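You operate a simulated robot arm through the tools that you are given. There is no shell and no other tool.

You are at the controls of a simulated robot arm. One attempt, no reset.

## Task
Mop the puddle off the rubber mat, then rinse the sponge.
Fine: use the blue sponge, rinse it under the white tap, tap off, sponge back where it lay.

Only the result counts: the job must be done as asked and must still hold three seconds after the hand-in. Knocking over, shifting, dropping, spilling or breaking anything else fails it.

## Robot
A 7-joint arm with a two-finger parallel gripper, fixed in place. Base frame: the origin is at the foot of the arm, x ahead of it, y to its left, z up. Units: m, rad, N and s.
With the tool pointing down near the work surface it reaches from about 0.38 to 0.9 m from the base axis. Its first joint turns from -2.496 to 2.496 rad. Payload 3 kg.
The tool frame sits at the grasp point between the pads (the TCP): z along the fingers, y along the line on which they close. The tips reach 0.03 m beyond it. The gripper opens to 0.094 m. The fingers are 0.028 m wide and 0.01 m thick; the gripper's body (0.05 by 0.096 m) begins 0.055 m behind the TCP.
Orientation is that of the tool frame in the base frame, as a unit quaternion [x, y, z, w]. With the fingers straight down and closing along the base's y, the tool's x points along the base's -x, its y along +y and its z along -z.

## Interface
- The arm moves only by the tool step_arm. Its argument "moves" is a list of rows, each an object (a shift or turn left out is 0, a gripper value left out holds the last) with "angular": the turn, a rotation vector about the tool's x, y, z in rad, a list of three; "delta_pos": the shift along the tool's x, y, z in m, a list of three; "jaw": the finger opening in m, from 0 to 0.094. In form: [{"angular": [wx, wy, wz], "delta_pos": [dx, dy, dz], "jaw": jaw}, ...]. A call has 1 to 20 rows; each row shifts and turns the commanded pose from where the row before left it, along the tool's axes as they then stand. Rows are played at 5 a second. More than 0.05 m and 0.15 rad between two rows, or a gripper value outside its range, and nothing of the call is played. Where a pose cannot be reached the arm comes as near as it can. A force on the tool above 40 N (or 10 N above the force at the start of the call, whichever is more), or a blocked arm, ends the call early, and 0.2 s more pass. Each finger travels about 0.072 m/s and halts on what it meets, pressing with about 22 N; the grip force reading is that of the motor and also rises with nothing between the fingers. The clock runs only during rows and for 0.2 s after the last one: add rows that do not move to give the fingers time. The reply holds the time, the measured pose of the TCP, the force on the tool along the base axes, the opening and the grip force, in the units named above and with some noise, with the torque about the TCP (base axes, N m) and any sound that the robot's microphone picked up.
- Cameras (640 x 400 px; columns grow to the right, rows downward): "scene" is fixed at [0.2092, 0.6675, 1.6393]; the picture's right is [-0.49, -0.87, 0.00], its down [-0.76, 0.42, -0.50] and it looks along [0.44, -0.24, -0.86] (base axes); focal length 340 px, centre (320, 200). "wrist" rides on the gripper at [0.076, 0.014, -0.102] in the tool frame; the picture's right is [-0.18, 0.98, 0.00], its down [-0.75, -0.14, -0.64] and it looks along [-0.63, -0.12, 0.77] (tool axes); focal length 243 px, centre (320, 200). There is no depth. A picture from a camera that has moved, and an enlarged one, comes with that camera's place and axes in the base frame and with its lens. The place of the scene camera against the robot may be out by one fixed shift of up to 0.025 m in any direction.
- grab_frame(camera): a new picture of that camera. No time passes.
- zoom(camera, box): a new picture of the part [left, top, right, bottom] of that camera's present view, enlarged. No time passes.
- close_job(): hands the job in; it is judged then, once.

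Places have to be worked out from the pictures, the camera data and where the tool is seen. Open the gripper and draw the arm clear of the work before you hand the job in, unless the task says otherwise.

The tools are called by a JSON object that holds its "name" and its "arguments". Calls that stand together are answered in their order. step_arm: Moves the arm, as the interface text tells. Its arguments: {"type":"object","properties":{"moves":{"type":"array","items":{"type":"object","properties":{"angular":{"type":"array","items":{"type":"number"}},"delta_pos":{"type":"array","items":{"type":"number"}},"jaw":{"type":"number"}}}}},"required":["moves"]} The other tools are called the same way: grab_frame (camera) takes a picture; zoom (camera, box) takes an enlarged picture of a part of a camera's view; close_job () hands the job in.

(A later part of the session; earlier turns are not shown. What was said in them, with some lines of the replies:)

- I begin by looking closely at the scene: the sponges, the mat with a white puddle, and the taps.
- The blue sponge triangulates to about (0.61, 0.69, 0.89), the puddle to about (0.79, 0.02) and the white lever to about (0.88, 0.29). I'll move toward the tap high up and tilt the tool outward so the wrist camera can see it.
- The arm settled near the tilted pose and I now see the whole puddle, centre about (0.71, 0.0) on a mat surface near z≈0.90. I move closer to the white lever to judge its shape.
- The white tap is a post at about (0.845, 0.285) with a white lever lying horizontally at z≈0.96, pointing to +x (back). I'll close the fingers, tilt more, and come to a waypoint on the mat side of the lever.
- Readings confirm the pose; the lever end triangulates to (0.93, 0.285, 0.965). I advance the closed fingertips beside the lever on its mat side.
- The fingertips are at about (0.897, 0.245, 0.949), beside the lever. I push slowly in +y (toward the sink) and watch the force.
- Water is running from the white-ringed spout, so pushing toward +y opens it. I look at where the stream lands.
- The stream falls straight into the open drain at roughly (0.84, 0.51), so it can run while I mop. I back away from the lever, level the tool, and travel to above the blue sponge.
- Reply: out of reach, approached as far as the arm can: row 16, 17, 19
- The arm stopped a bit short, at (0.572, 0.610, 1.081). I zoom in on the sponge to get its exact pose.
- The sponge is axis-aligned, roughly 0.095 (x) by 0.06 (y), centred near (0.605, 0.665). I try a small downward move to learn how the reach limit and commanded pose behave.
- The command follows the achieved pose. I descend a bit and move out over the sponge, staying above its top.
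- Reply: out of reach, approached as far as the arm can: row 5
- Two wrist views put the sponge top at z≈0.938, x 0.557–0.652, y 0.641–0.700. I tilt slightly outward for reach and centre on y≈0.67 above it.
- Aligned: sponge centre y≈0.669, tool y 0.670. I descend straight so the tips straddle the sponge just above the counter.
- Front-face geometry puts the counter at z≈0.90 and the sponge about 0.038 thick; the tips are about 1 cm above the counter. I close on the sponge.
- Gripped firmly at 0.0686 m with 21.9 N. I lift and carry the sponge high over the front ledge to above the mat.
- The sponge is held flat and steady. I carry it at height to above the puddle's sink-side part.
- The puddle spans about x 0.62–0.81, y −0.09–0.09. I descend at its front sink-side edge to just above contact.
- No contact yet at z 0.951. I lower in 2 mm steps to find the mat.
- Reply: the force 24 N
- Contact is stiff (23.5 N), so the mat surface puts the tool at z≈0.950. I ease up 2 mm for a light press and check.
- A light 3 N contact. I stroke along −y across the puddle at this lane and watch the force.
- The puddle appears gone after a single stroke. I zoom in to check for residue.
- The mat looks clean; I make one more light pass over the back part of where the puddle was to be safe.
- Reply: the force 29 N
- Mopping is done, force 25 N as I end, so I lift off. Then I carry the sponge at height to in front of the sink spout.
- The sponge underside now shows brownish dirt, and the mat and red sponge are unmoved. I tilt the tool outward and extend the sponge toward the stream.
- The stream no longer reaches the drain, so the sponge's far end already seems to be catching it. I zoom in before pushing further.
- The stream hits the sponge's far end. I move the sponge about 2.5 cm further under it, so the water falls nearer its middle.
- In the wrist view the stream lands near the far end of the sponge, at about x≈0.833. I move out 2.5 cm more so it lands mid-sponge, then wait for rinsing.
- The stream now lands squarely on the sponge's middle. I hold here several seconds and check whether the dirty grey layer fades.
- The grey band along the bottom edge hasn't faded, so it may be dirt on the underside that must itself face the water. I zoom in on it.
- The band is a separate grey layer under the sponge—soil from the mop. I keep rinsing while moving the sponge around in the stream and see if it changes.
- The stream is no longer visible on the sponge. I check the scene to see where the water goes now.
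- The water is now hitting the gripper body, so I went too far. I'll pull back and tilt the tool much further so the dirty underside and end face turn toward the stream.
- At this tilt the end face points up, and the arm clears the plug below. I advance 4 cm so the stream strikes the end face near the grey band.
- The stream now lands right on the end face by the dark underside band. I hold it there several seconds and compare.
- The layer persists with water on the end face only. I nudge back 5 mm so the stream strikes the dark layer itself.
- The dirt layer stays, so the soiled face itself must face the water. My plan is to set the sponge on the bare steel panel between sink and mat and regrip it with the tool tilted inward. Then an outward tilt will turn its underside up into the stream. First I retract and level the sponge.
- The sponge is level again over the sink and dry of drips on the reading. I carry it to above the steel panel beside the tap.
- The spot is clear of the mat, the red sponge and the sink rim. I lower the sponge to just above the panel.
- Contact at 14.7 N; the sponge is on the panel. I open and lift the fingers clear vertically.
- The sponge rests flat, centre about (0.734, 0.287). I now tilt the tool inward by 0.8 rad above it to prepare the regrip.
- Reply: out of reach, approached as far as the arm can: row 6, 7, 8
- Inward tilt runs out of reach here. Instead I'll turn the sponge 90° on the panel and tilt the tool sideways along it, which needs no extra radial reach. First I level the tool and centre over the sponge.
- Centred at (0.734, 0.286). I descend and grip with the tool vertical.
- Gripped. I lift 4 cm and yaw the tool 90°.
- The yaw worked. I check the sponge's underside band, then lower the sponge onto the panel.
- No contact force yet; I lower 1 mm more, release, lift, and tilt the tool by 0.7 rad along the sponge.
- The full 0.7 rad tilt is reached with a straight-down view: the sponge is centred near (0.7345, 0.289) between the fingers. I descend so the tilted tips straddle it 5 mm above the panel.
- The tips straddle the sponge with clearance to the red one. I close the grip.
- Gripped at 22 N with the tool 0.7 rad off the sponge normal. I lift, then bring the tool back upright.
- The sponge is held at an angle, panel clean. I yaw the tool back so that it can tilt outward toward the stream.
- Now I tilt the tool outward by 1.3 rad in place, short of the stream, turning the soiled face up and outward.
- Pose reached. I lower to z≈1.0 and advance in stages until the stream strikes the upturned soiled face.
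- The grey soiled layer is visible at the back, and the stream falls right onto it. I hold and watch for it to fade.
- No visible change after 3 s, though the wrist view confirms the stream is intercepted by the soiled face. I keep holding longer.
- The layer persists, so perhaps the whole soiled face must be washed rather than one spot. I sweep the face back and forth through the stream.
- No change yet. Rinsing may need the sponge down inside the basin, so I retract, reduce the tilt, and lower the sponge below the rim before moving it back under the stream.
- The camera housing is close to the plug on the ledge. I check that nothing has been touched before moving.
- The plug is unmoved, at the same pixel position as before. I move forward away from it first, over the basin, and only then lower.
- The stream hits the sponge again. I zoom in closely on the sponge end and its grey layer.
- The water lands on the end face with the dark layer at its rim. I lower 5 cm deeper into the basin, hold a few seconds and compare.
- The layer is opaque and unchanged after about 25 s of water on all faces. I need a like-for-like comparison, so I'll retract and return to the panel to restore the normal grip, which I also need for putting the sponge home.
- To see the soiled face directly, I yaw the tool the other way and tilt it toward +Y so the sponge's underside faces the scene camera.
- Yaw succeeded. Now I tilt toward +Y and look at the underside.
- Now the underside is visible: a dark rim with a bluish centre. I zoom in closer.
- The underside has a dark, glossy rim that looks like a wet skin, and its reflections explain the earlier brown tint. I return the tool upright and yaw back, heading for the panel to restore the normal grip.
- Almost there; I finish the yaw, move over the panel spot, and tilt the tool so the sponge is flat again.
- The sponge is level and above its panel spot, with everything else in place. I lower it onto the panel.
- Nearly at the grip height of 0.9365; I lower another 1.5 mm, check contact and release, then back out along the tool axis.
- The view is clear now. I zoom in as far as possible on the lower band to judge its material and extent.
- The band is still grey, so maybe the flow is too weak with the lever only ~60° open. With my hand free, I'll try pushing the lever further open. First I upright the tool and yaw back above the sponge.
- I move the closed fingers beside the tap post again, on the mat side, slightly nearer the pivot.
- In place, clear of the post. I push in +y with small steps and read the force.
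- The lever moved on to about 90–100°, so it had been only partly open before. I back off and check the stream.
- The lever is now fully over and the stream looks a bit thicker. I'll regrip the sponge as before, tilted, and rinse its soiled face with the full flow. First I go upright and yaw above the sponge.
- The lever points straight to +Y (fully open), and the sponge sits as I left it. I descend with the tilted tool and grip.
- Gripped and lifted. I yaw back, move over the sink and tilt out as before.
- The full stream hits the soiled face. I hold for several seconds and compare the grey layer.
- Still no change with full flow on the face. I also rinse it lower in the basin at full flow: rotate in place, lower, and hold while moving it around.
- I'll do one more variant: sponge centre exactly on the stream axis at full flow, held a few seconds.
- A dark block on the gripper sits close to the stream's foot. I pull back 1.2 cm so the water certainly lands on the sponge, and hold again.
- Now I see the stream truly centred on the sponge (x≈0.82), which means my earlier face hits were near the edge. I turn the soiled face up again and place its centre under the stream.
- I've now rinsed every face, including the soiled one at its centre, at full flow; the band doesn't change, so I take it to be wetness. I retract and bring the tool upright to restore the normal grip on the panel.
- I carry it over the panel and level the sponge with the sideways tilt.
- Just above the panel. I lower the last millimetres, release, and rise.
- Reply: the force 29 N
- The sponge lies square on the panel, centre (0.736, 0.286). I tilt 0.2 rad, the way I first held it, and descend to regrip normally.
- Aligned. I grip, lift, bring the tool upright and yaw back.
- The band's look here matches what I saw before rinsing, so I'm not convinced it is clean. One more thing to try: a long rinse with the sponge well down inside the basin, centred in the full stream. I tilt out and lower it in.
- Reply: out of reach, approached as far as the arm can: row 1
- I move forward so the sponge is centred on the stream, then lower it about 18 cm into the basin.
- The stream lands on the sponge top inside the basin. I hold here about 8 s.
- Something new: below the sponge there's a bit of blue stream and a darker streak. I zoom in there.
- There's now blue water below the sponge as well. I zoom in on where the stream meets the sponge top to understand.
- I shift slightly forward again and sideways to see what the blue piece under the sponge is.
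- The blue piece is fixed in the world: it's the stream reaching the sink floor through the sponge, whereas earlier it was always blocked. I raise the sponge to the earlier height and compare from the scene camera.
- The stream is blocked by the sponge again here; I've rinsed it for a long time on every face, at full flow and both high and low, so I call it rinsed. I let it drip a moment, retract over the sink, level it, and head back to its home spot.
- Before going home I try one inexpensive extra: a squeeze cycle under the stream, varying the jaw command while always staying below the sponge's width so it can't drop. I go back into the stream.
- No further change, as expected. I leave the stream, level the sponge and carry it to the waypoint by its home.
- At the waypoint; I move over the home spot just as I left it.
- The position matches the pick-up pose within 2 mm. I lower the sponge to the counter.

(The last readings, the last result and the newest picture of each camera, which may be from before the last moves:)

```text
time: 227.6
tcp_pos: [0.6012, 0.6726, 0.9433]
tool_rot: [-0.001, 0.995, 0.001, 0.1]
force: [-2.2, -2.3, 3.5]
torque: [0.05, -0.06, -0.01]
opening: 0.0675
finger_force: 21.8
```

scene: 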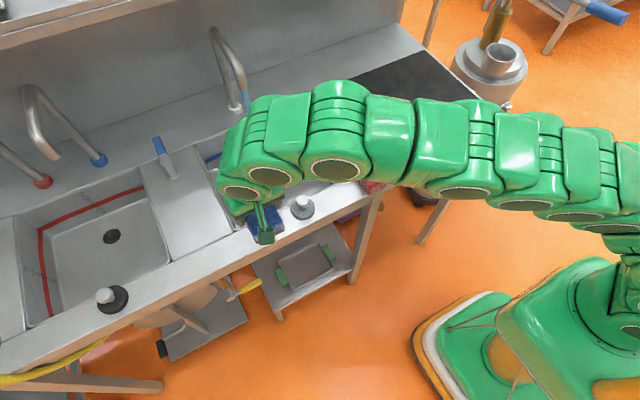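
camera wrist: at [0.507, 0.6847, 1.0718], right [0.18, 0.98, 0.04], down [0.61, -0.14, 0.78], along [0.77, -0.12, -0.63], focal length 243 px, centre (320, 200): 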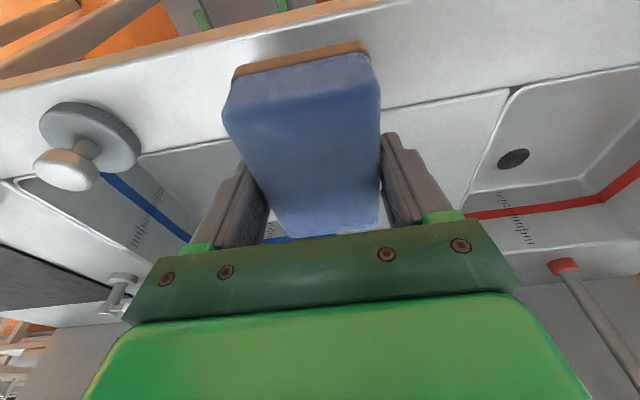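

Light contact at the home spot. I release and lift straight up, then check the placement.

{"name": "step_arm", "arguments": {"moves": [{"jaw": 0.094}, {}, {}, {"delta_pos": [-0.004, 0, -0.0196]}, {"delta_pos": [-0.005, 0, -0.0245]}, {"delta_pos": [0.01, -0.02, -0.03]}, {"delta_pos": [0.01, -0.02, -0.03]}, {}]}}

{"name": "grab_frame", "arguments": {"camera": "wrist"}}

{"name": "grab_frame", "arguments": {"camera": "scene"}}

```text
time: 229.4
tcp_pos: [0.571, 0.6348, 1.0404]
tool_rot: [-0.001, 0.995, 0.0, 0.1]
force: [-0.4, -0.3, -0.3]
torque: [-0.03, -0.04, -0.01]
opening: 0.0942
finger_force: 0.1
```

```text
taken
camera wrist: at [0.4761, 0.6495, 1.1264], right [0.18, 0.98, 0.04], down [0.61, -0.14, 0.78], along [0.77, -0.12, -0.62], focal length 243 px, centre (320, 200)
```

wrist: 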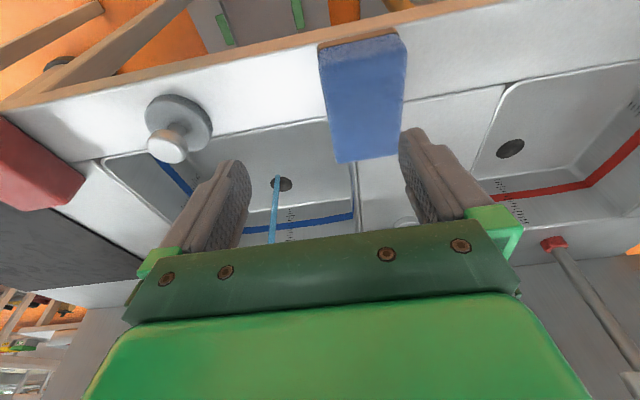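

```text
taken
```

scene: 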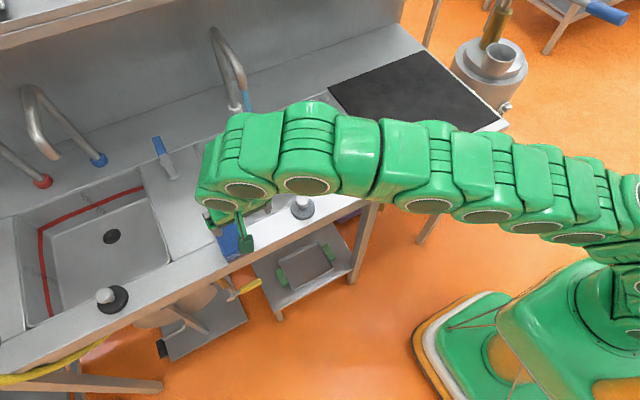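

The sponge is back in place. Next the tap: I close the fingers, travel to the tap's near side, and tilt the tool outward.

{"name": "step_arm", "arguments": {"moves": [{"delta_pos": [0.008, -0.03, -0.02], "jaw": 0.0}, {"delta_pos": [-0.02, -0.0407, -0.0019]}, {"delta_pos": [-0.02, -0.0407, -0.0019]}, {"delta_pos": [-0.02, -0.0407, -0.0019]}, {"delta_pos": [-0.02, -0.0407, -0.0019]}, {"delta_pos": [-0.02, -0.0407, -0.0019]}, {"delta_pos": [-0.02, -0.0407, -0.0019]}, {"angular": [0, -0.1, 0]}, {"angular": [0, -0.1, 0]}, {"angular": [0, -0.1, 0]}, {"angular": [0, -0.1, 0]}, {"angular": [0, -0.1, 0]}, {}]}}

{"name": "grab_frame", "arguments": {"camera": "wrist"}}

{"name": "grab_frame", "arguments": {"camera": "scene"}}

```text
time: 232.2
tcp_pos: [0.6747, 0.3583, 1.0961]
tool_rot: [0.0, 0.939, 0.0, 0.343]
force: [0.8, -1.1, -0.2]
torque: [0.01, -0.01, 0.0]
opening: 0.0
finger_force: 21.8
```

```text
taken
camera wrist: at [0.5503, 0.3729, 1.1254], right [0.14, 0.98, 0.12], down [0.16, -0.14, 0.98], along [0.98, -0.12, -0.18], focal length 243 px, centre (320, 200)
```

wrist: 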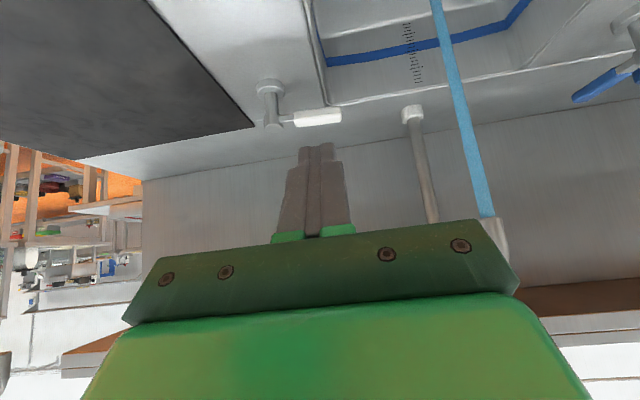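

```text
taken
```

scene: 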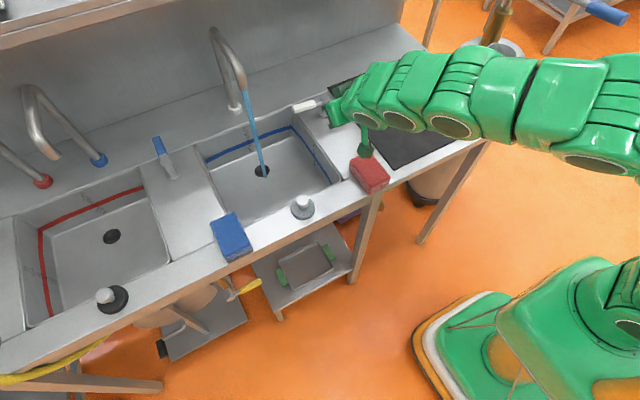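

The sponge is back within a few millimetres of its original spot, and the lever tip is at about (0.848, 0.377). I bring the closed fingertips in front of the lever near its tip.

{"name": "step_arm", "arguments": {"moves": [{"delta_pos": [-0.0019, -0.0015, 0.0424]}, {"delta_pos": [-0.0019, -0.0015, 0.0424]}, {"delta_pos": [-0.0019, -0.0015, 0.0424]}, {"delta_pos": [-0.0019, -0.0015, 0.0424]}, {}]}}

{"name": "grab_frame", "arguments": {"camera": "wrist"}}

```text
time: 233.4
tcp_pos: [0.7889, 0.3494, 0.9709]
tool_rot: [0.0, 0.939, 0.0, 0.343]
force: [0.3, 0.6, -0.5]
torque: [-0.02, 0.0, 0.01]
opening: 0.0002
finger_force: 21.9
```

```text
taken
camera wrist: at [0.6659, 0.364, 1.0008], right [0.14, 0.98, 0.12], down [0.16, -0.14, 0.98], along [0.98, -0.12, -0.18], focal length 243 px, centre (320, 200)
```

wrist: 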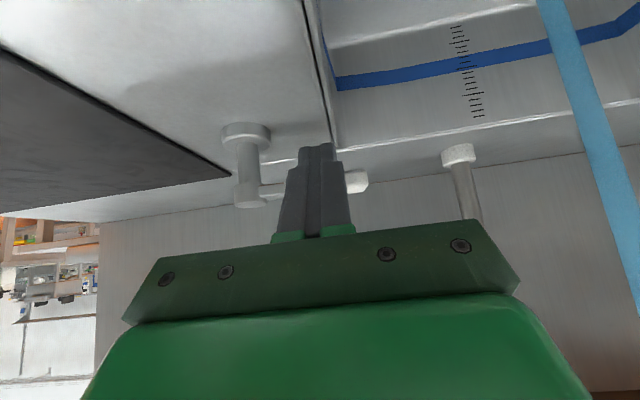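

The fingers are directly in front of the lever handle. I push outward (+x) in small steps.

{"name": "step_arm", "arguments": {"moves": [{"delta_pos": [-0.0092, 0, 0.0077]}, {"delta_pos": [-0.0092, 0, 0.0077]}, {"delta_pos": [-0.0092, 0, 0.0077]}, {"delta_pos": [-0.0092, 0, 0.0077]}, {"delta_pos": [-0.0092, 0, 0.0077]}, {"delta_pos": [-0.0092, 0, 0.0077]}, {}]}}

{"name": "grab_frame", "arguments": {"camera": "wrist"}}

{"name": "zoom", "arguments": {"camera": "scene", "box": [200, 50, 360, 170]}}

```text
time: 235.0
tcp_pos: [0.8639, 0.3514, 0.9723]
tool_rot: [0.0, 0.939, -0.001, 0.344]
force: [-0.7, 1.0, -0.4]
torque: [0.04, 0.0, -0.01]
opening: 0.0002
finger_force: 21.1
```

```text
taken
camera wrist: at [0.7393, 0.3658, 1.0016], right [0.14, 0.98, 0.12], down [0.16, -0.14, 0.98], along [0.98, -0.12, -0.18], focal length 243 px, centre (320, 200)
```

wrist: 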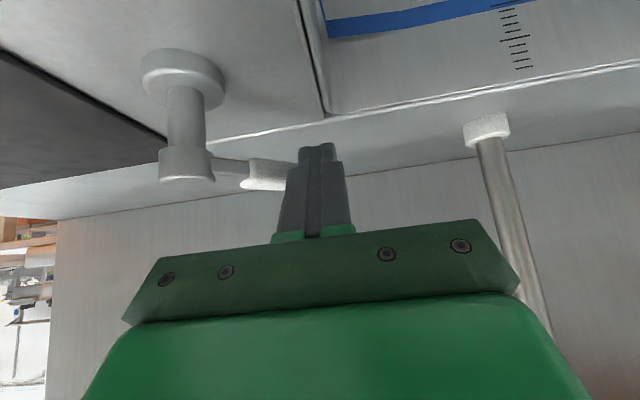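

```text
3.33 times, centred on (280, 110) of scene
camera zoom: at [0.2092, 0.6675, 1.6393], right [-0.49, -0.87, 0.0], down [-0.76, 0.42, -0.5], along [0.44, -0.24, -0.86], focal length 1134 px, centre (453, 500)
```

zoom: 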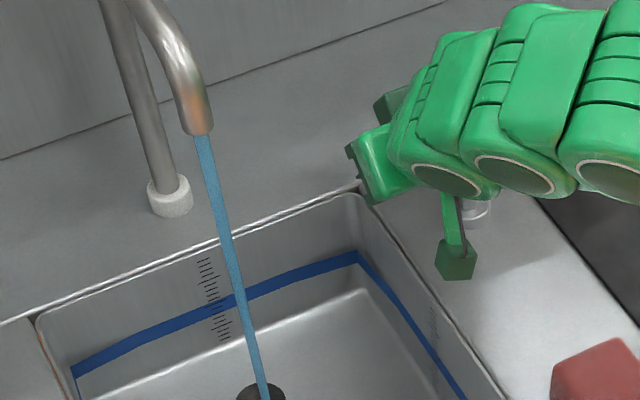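

The lever is rotating back. I push a little further outward, then in −y to bring it home.

{"name": "step_arm", "arguments": {"moves": [{"delta_pos": [-0.0092, 0, 0.0077]}, {"delta_pos": [-0.0092, 0, 0.0077]}, {"delta_pos": [0, -0.008, 0]}, {"delta_pos": [0, -0.008, 0]}, {"delta_pos": [0, -0.008, 0]}, {}]}}

{"name": "grab_frame", "arguments": {"camera": "wrist"}}

{"name": "zoom", "arguments": {"camera": "scene", "box": [200, 50, 360, 170]}}

```text
time: 236.4
tcp_pos: [0.8846, 0.3273, 0.9702]
tool_rot: [0.001, 0.939, -0.001, 0.343]
force: [-0.7, -0.5, 0.7]
torque: [-0.01, -0.01, 0.02]
opening: 0.0
finger_force: 22.4
```

```text
taken
camera wrist: at [0.7615, 0.3423, 1.0015], right [0.14, 0.98, 0.12], down [0.16, -0.14, 0.98], along [0.98, -0.12, -0.18], focal length 243 px, centre (320, 200)
```

wrist: 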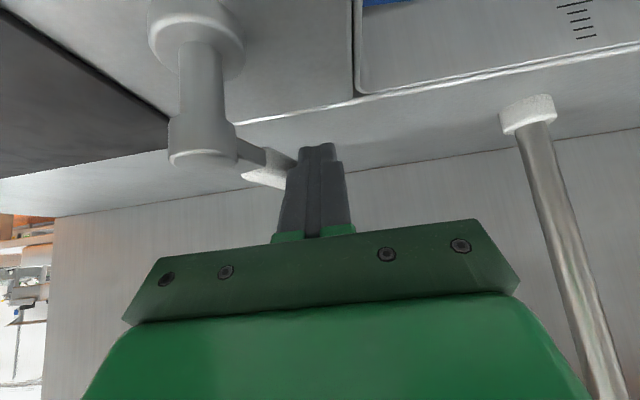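

```text
3.33 times, centred on (280, 110) of scene
camera zoom: at [0.2092, 0.6675, 1.6393], right [-0.49, -0.87, 0.0], down [-0.76, 0.42, -0.5], along [0.44, -0.24, -0.86], focal length 1134 px, centre (453, 500)
```

zoom: 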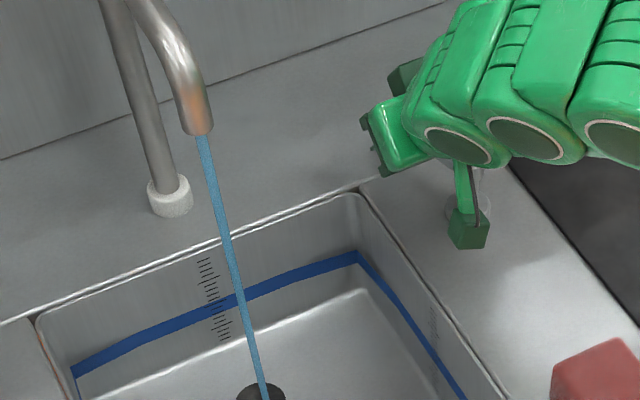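

The stream is thinning as the lever closes. I continue in −y with smaller steps toward the shut position.

{"name": "step_arm", "arguments": {"moves": [{"delta_pos": [0, -0.007, 0]}, {"delta_pos": [0, -0.007, 0]}, {"delta_pos": [0, -0.005, 0]}, {}]}}

{"name": "grab_frame", "arguments": {"camera": "wrist"}}

{"name": "zoom", "arguments": {"camera": "scene", "box": [200, 50, 360, 170]}}

```text
time: 237.4
tcp_pos: [0.8857, 0.3102, 0.9715]
tool_rot: [-0.001, 0.939, 0.0, 0.344]
force: [1.9, 1.9, 0.3]
torque: [0.06, -0.02, 0.09]
opening: 0.0
finger_force: 22.5
```

```text
taken
camera wrist: at [0.7618, 0.3235, 1.0015], right [0.14, 0.98, 0.12], down [0.16, -0.14, 0.98], along [0.98, -0.12, -0.18], focal length 243 px, centre (320, 200)
```

wrist: 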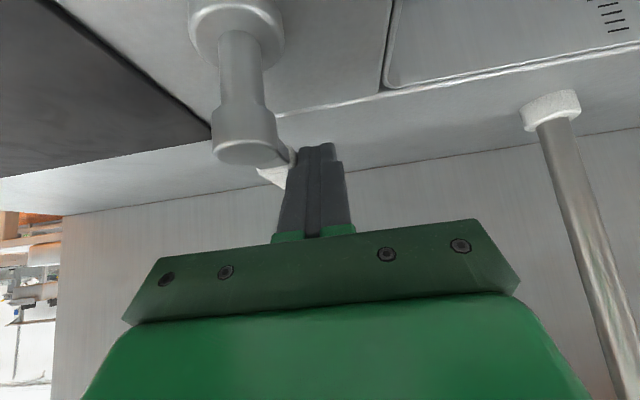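

```text
3.33 times, centred on (280, 110) of scene
camera zoom: at [0.2092, 0.6675, 1.6393], right [-0.49, -0.87, 0.0], down [-0.76, 0.42, -0.5], along [0.44, -0.24, -0.86], focal length 1134 px, centre (453, 500)
```

zoom: 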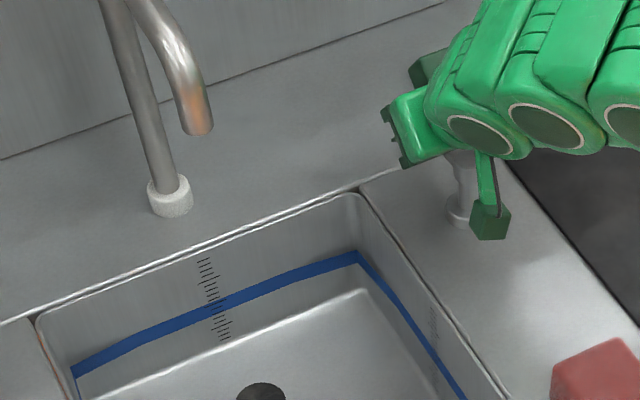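

The stream has stopped. I push the lever the last bit toward its original position, watching the force.

{"name": "step_arm", "arguments": {"moves": [{"delta_pos": [0, -0.005, 0]}, {"delta_pos": [0, -0.005, 0]}, {"delta_pos": [0, -0.004, 0]}, {}]}}

{"name": "grab_frame", "arguments": {"camera": "wrist"}}

```text
time: 238.0
tcp_pos: [0.8856, 0.3047, 0.9729]
tool_rot: [-0.002, 0.939, 0.002, 0.345]
force: [2.5, 2.6, 0.2]
torque: [0.02, -0.03, 0.04]
opening: 0.0001
finger_force: 22.2
stopped in row 2: the force on the tool passed its limit at 52 N (the readings are from after the stop); the commanded pose is now the measured one
```

```text
taken
camera wrist: at [0.762, 0.3194, 1.0021], right [0.13, 0.98, 0.12], down [0.16, -0.15, 0.98], along [0.98, -0.11, -0.17], focal length 243 px, centre (320, 200)
```

wrist: 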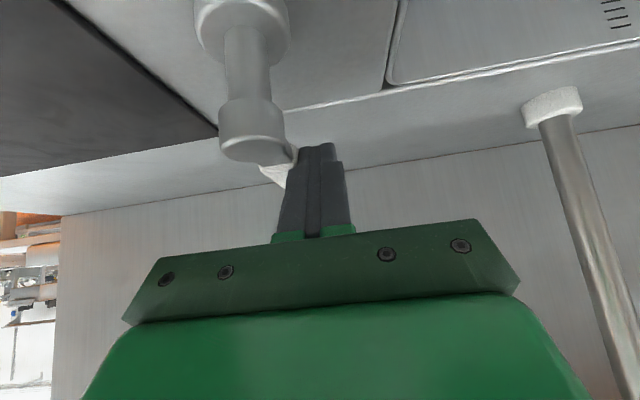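

The lever is against its closed stop. I back off sideways, retract, and look at everything.

{"name": "step_arm", "arguments": {"moves": [{"delta_pos": [0, 0.012, 0]}, {"delta_pos": [0, 0.01, 0]}, {"delta_pos": [0, 0, -0.04]}, {"delta_pos": [0, 0, -0.04]}, {"delta_pos": [0, 0, -0.04]}, {"delta_pos": [0, 0, -0.04]}, {"angular": [0, 0.14, 0], "jaw": 0.094}, {"angular": [0, 0.14, 0]}, {"angular": [0, 0.14, 0]}, {"angular": [0, 0.14, 0]}, {"angular": [0, 0.14, 0]}, {"delta_pos": [0.04, 0, -0.02]}, {"delta_pos": [0.04, 0, -0.02]}, {"delta_pos": [0.04, 0, -0.02]}, {}]}}

{"name": "grab_frame", "arguments": {"camera": "scene"}}

{"name": "zoom", "arguments": {"camera": "scene", "box": [130, 120, 370, 270]}}

{"name": "grab_frame", "arguments": {"camera": "wrist"}}

```text
time: 241.2
tcp_pos: [0.6605, 0.323, 1.1546]
tool_rot: [-0.003, 1.0, 0.002, 0.002]
force: [0.0, -0.7, -0.1]
torque: [0.02, 0.01, -0.01]
opening: 0.0942
finger_force: 0.0
```

```text
taken
```

scene: 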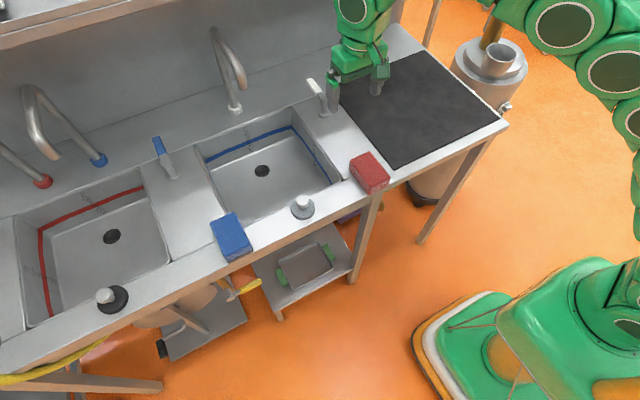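

```text
2.67 times, centred on (250, 195) of scene
camera zoom: at [0.2092, 0.6675, 1.6393], right [-0.49, -0.87, 0.0], down [-0.76, 0.42, -0.5], along [0.44, -0.24, -0.86], focal length 907 px, centre (507, 213)
```

zoom: 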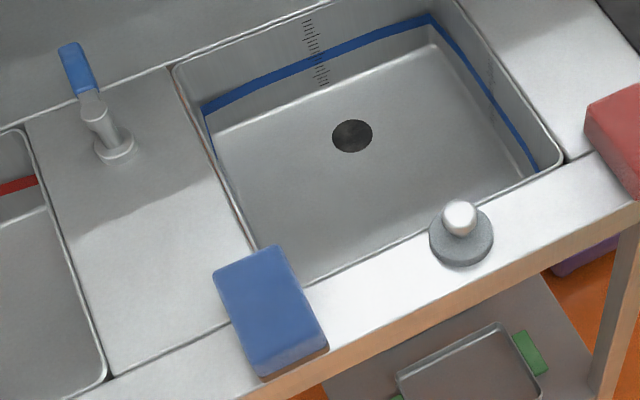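

```text
taken
camera wrist: at [0.5842, 0.3374, 1.2566], right [0.18, 0.98, 0.0], down [0.75, -0.14, 0.64], along [0.63, -0.11, -0.76], focal length 243 px, centre (320, 200)
```

wrist: 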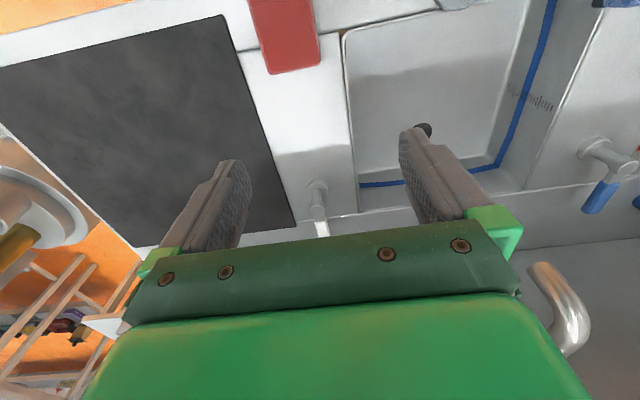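

The tap is off, the lever is back at its original angle, the mat is clean, and the sponge, red sponge and plug are where they were. I draw the arm back to its starting area and take a last look.

{"name": "step_arm", "arguments": {"moves": [{"delta_pos": [0.0405, 0.0058, -0.018]}, {"delta_pos": [0.0405, 0.0058, -0.018]}, {"delta_pos": [0.0405, 0.0058, -0.018]}, {"delta_pos": [0.0405, 0.0058, -0.018]}, {"delta_pos": [0.0405, 0.0058, -0.018]}, {"delta_pos": [0.0405, 0.0058, -0.018]}, {}, {}]}}

{"name": "grab_frame", "arguments": {"camera": "scene"}}

{"name": "zoom", "arguments": {"camera": "scene", "box": [180, 20, 420, 170]}}

{"name": "zoom", "arguments": {"camera": "scene", "box": [195, 195, 275, 275]}}

{"name": "grab_frame", "arguments": {"camera": "wrist"}}

```text
time: 243.0
tcp_pos: [0.4195, 0.3599, 1.2604]
tool_rot: [-0.004, 1.0, 0.003, 0.003]
force: [-1.1, 0.3, 0.0]
torque: [-0.01, -0.01, 0.05]
opening: 0.0942
finger_force: 0.2
```

```text
taken
```

scene: 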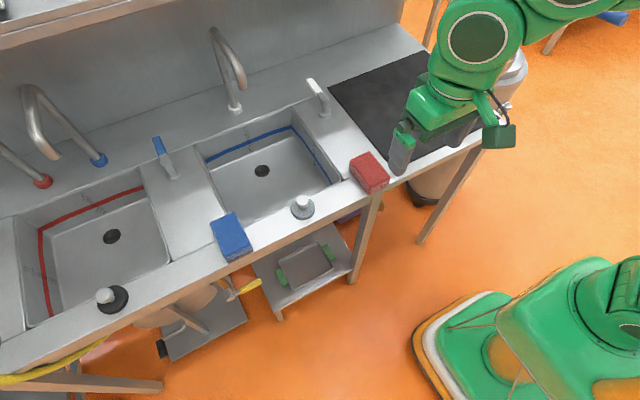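

```text
2.67 times, centred on (300, 95) of scene
camera zoom: at [0.2092, 0.6675, 1.6393], right [-0.49, -0.87, 0.0], down [-0.76, 0.42, -0.5], along [0.44, -0.24, -0.86], focal length 907 px, centre (373, 480)
```

zoom: 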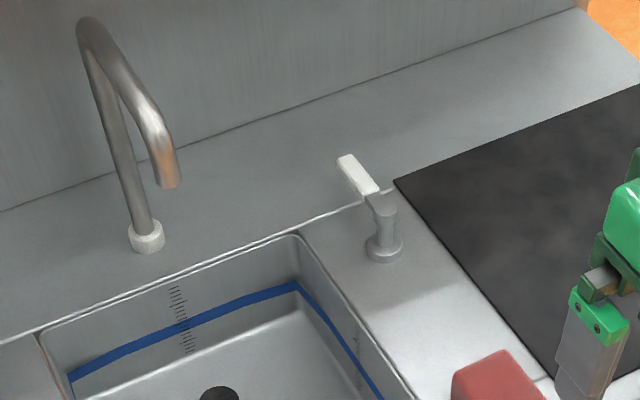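

```text
5.00 times, centred on (235, 235) of scene
camera zoom: at [0.2092, 0.6675, 1.6393], right [-0.49, -0.87, 0.0], down [-0.76, 0.42, -0.5], along [0.44, -0.24, -0.86], focal length 1701 px, centre (745, 25)
```

zoom: 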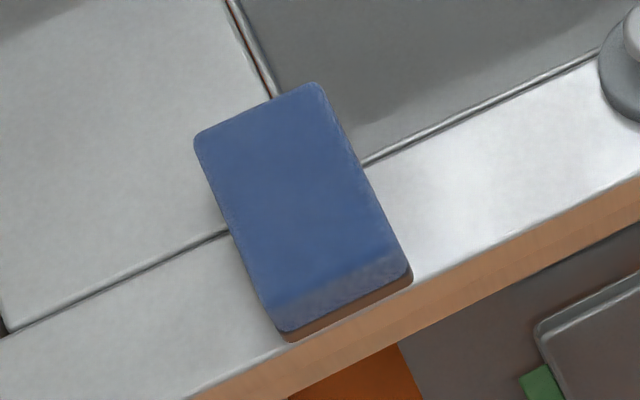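

```text
taken
camera wrist: at [0.343, 0.3738, 1.3633], right [0.18, 0.98, 0.01], down [0.75, -0.14, 0.65], along [0.64, -0.11, -0.76], focal length 243 px, centre (320, 200)
```

wrist: 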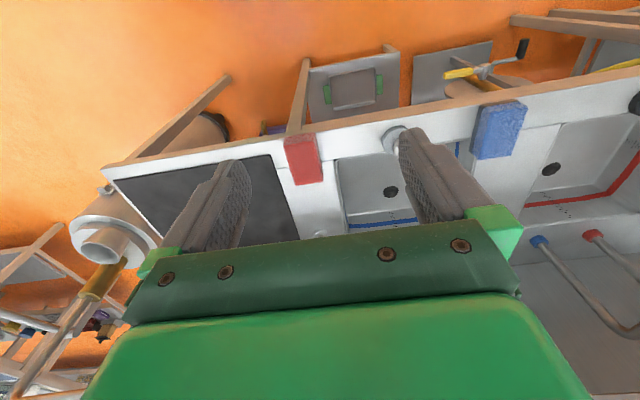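

Everything looks right in this last view: the mat is clean, the tap is off with its lever at the original angle, the blue sponge is home within about 6 mm, and the arm is clear with the gripper open. I hand in the job.

{"name": "close_job", "arguments": {}}

```text
The job is handed in.
```

I handed the job in, but I can't confirm that the sponge counts as rinsed. The rest looks done in the last pictures.

- **Puddle:** it was gone from the rubber mat after the first stroke with the blue sponge. I made two more passes over the area to be safe.
- **Rinse:** I held the sponge under the white tap on its top, end and underside, for close to a minute in all, some of it at full flow. A glossy grey band appeared on its lower part after mopping, and it never changed during the rinse. I took it for wetness, but it could be dirt the rinse did not remove.
- **Tap:** it is off. The stream stopped and the lever is against its closed stop, at its original angle.
- **Sponge:** it is back where it lay, about 6 mm off by the camera pictures. I set it down several times on the bare steel panel beside the tap to change my grip, and saw no marks there.
- **Everything else:** the red sponge, plug and mat look unmoved. The arm is drawn back with the gripper open.
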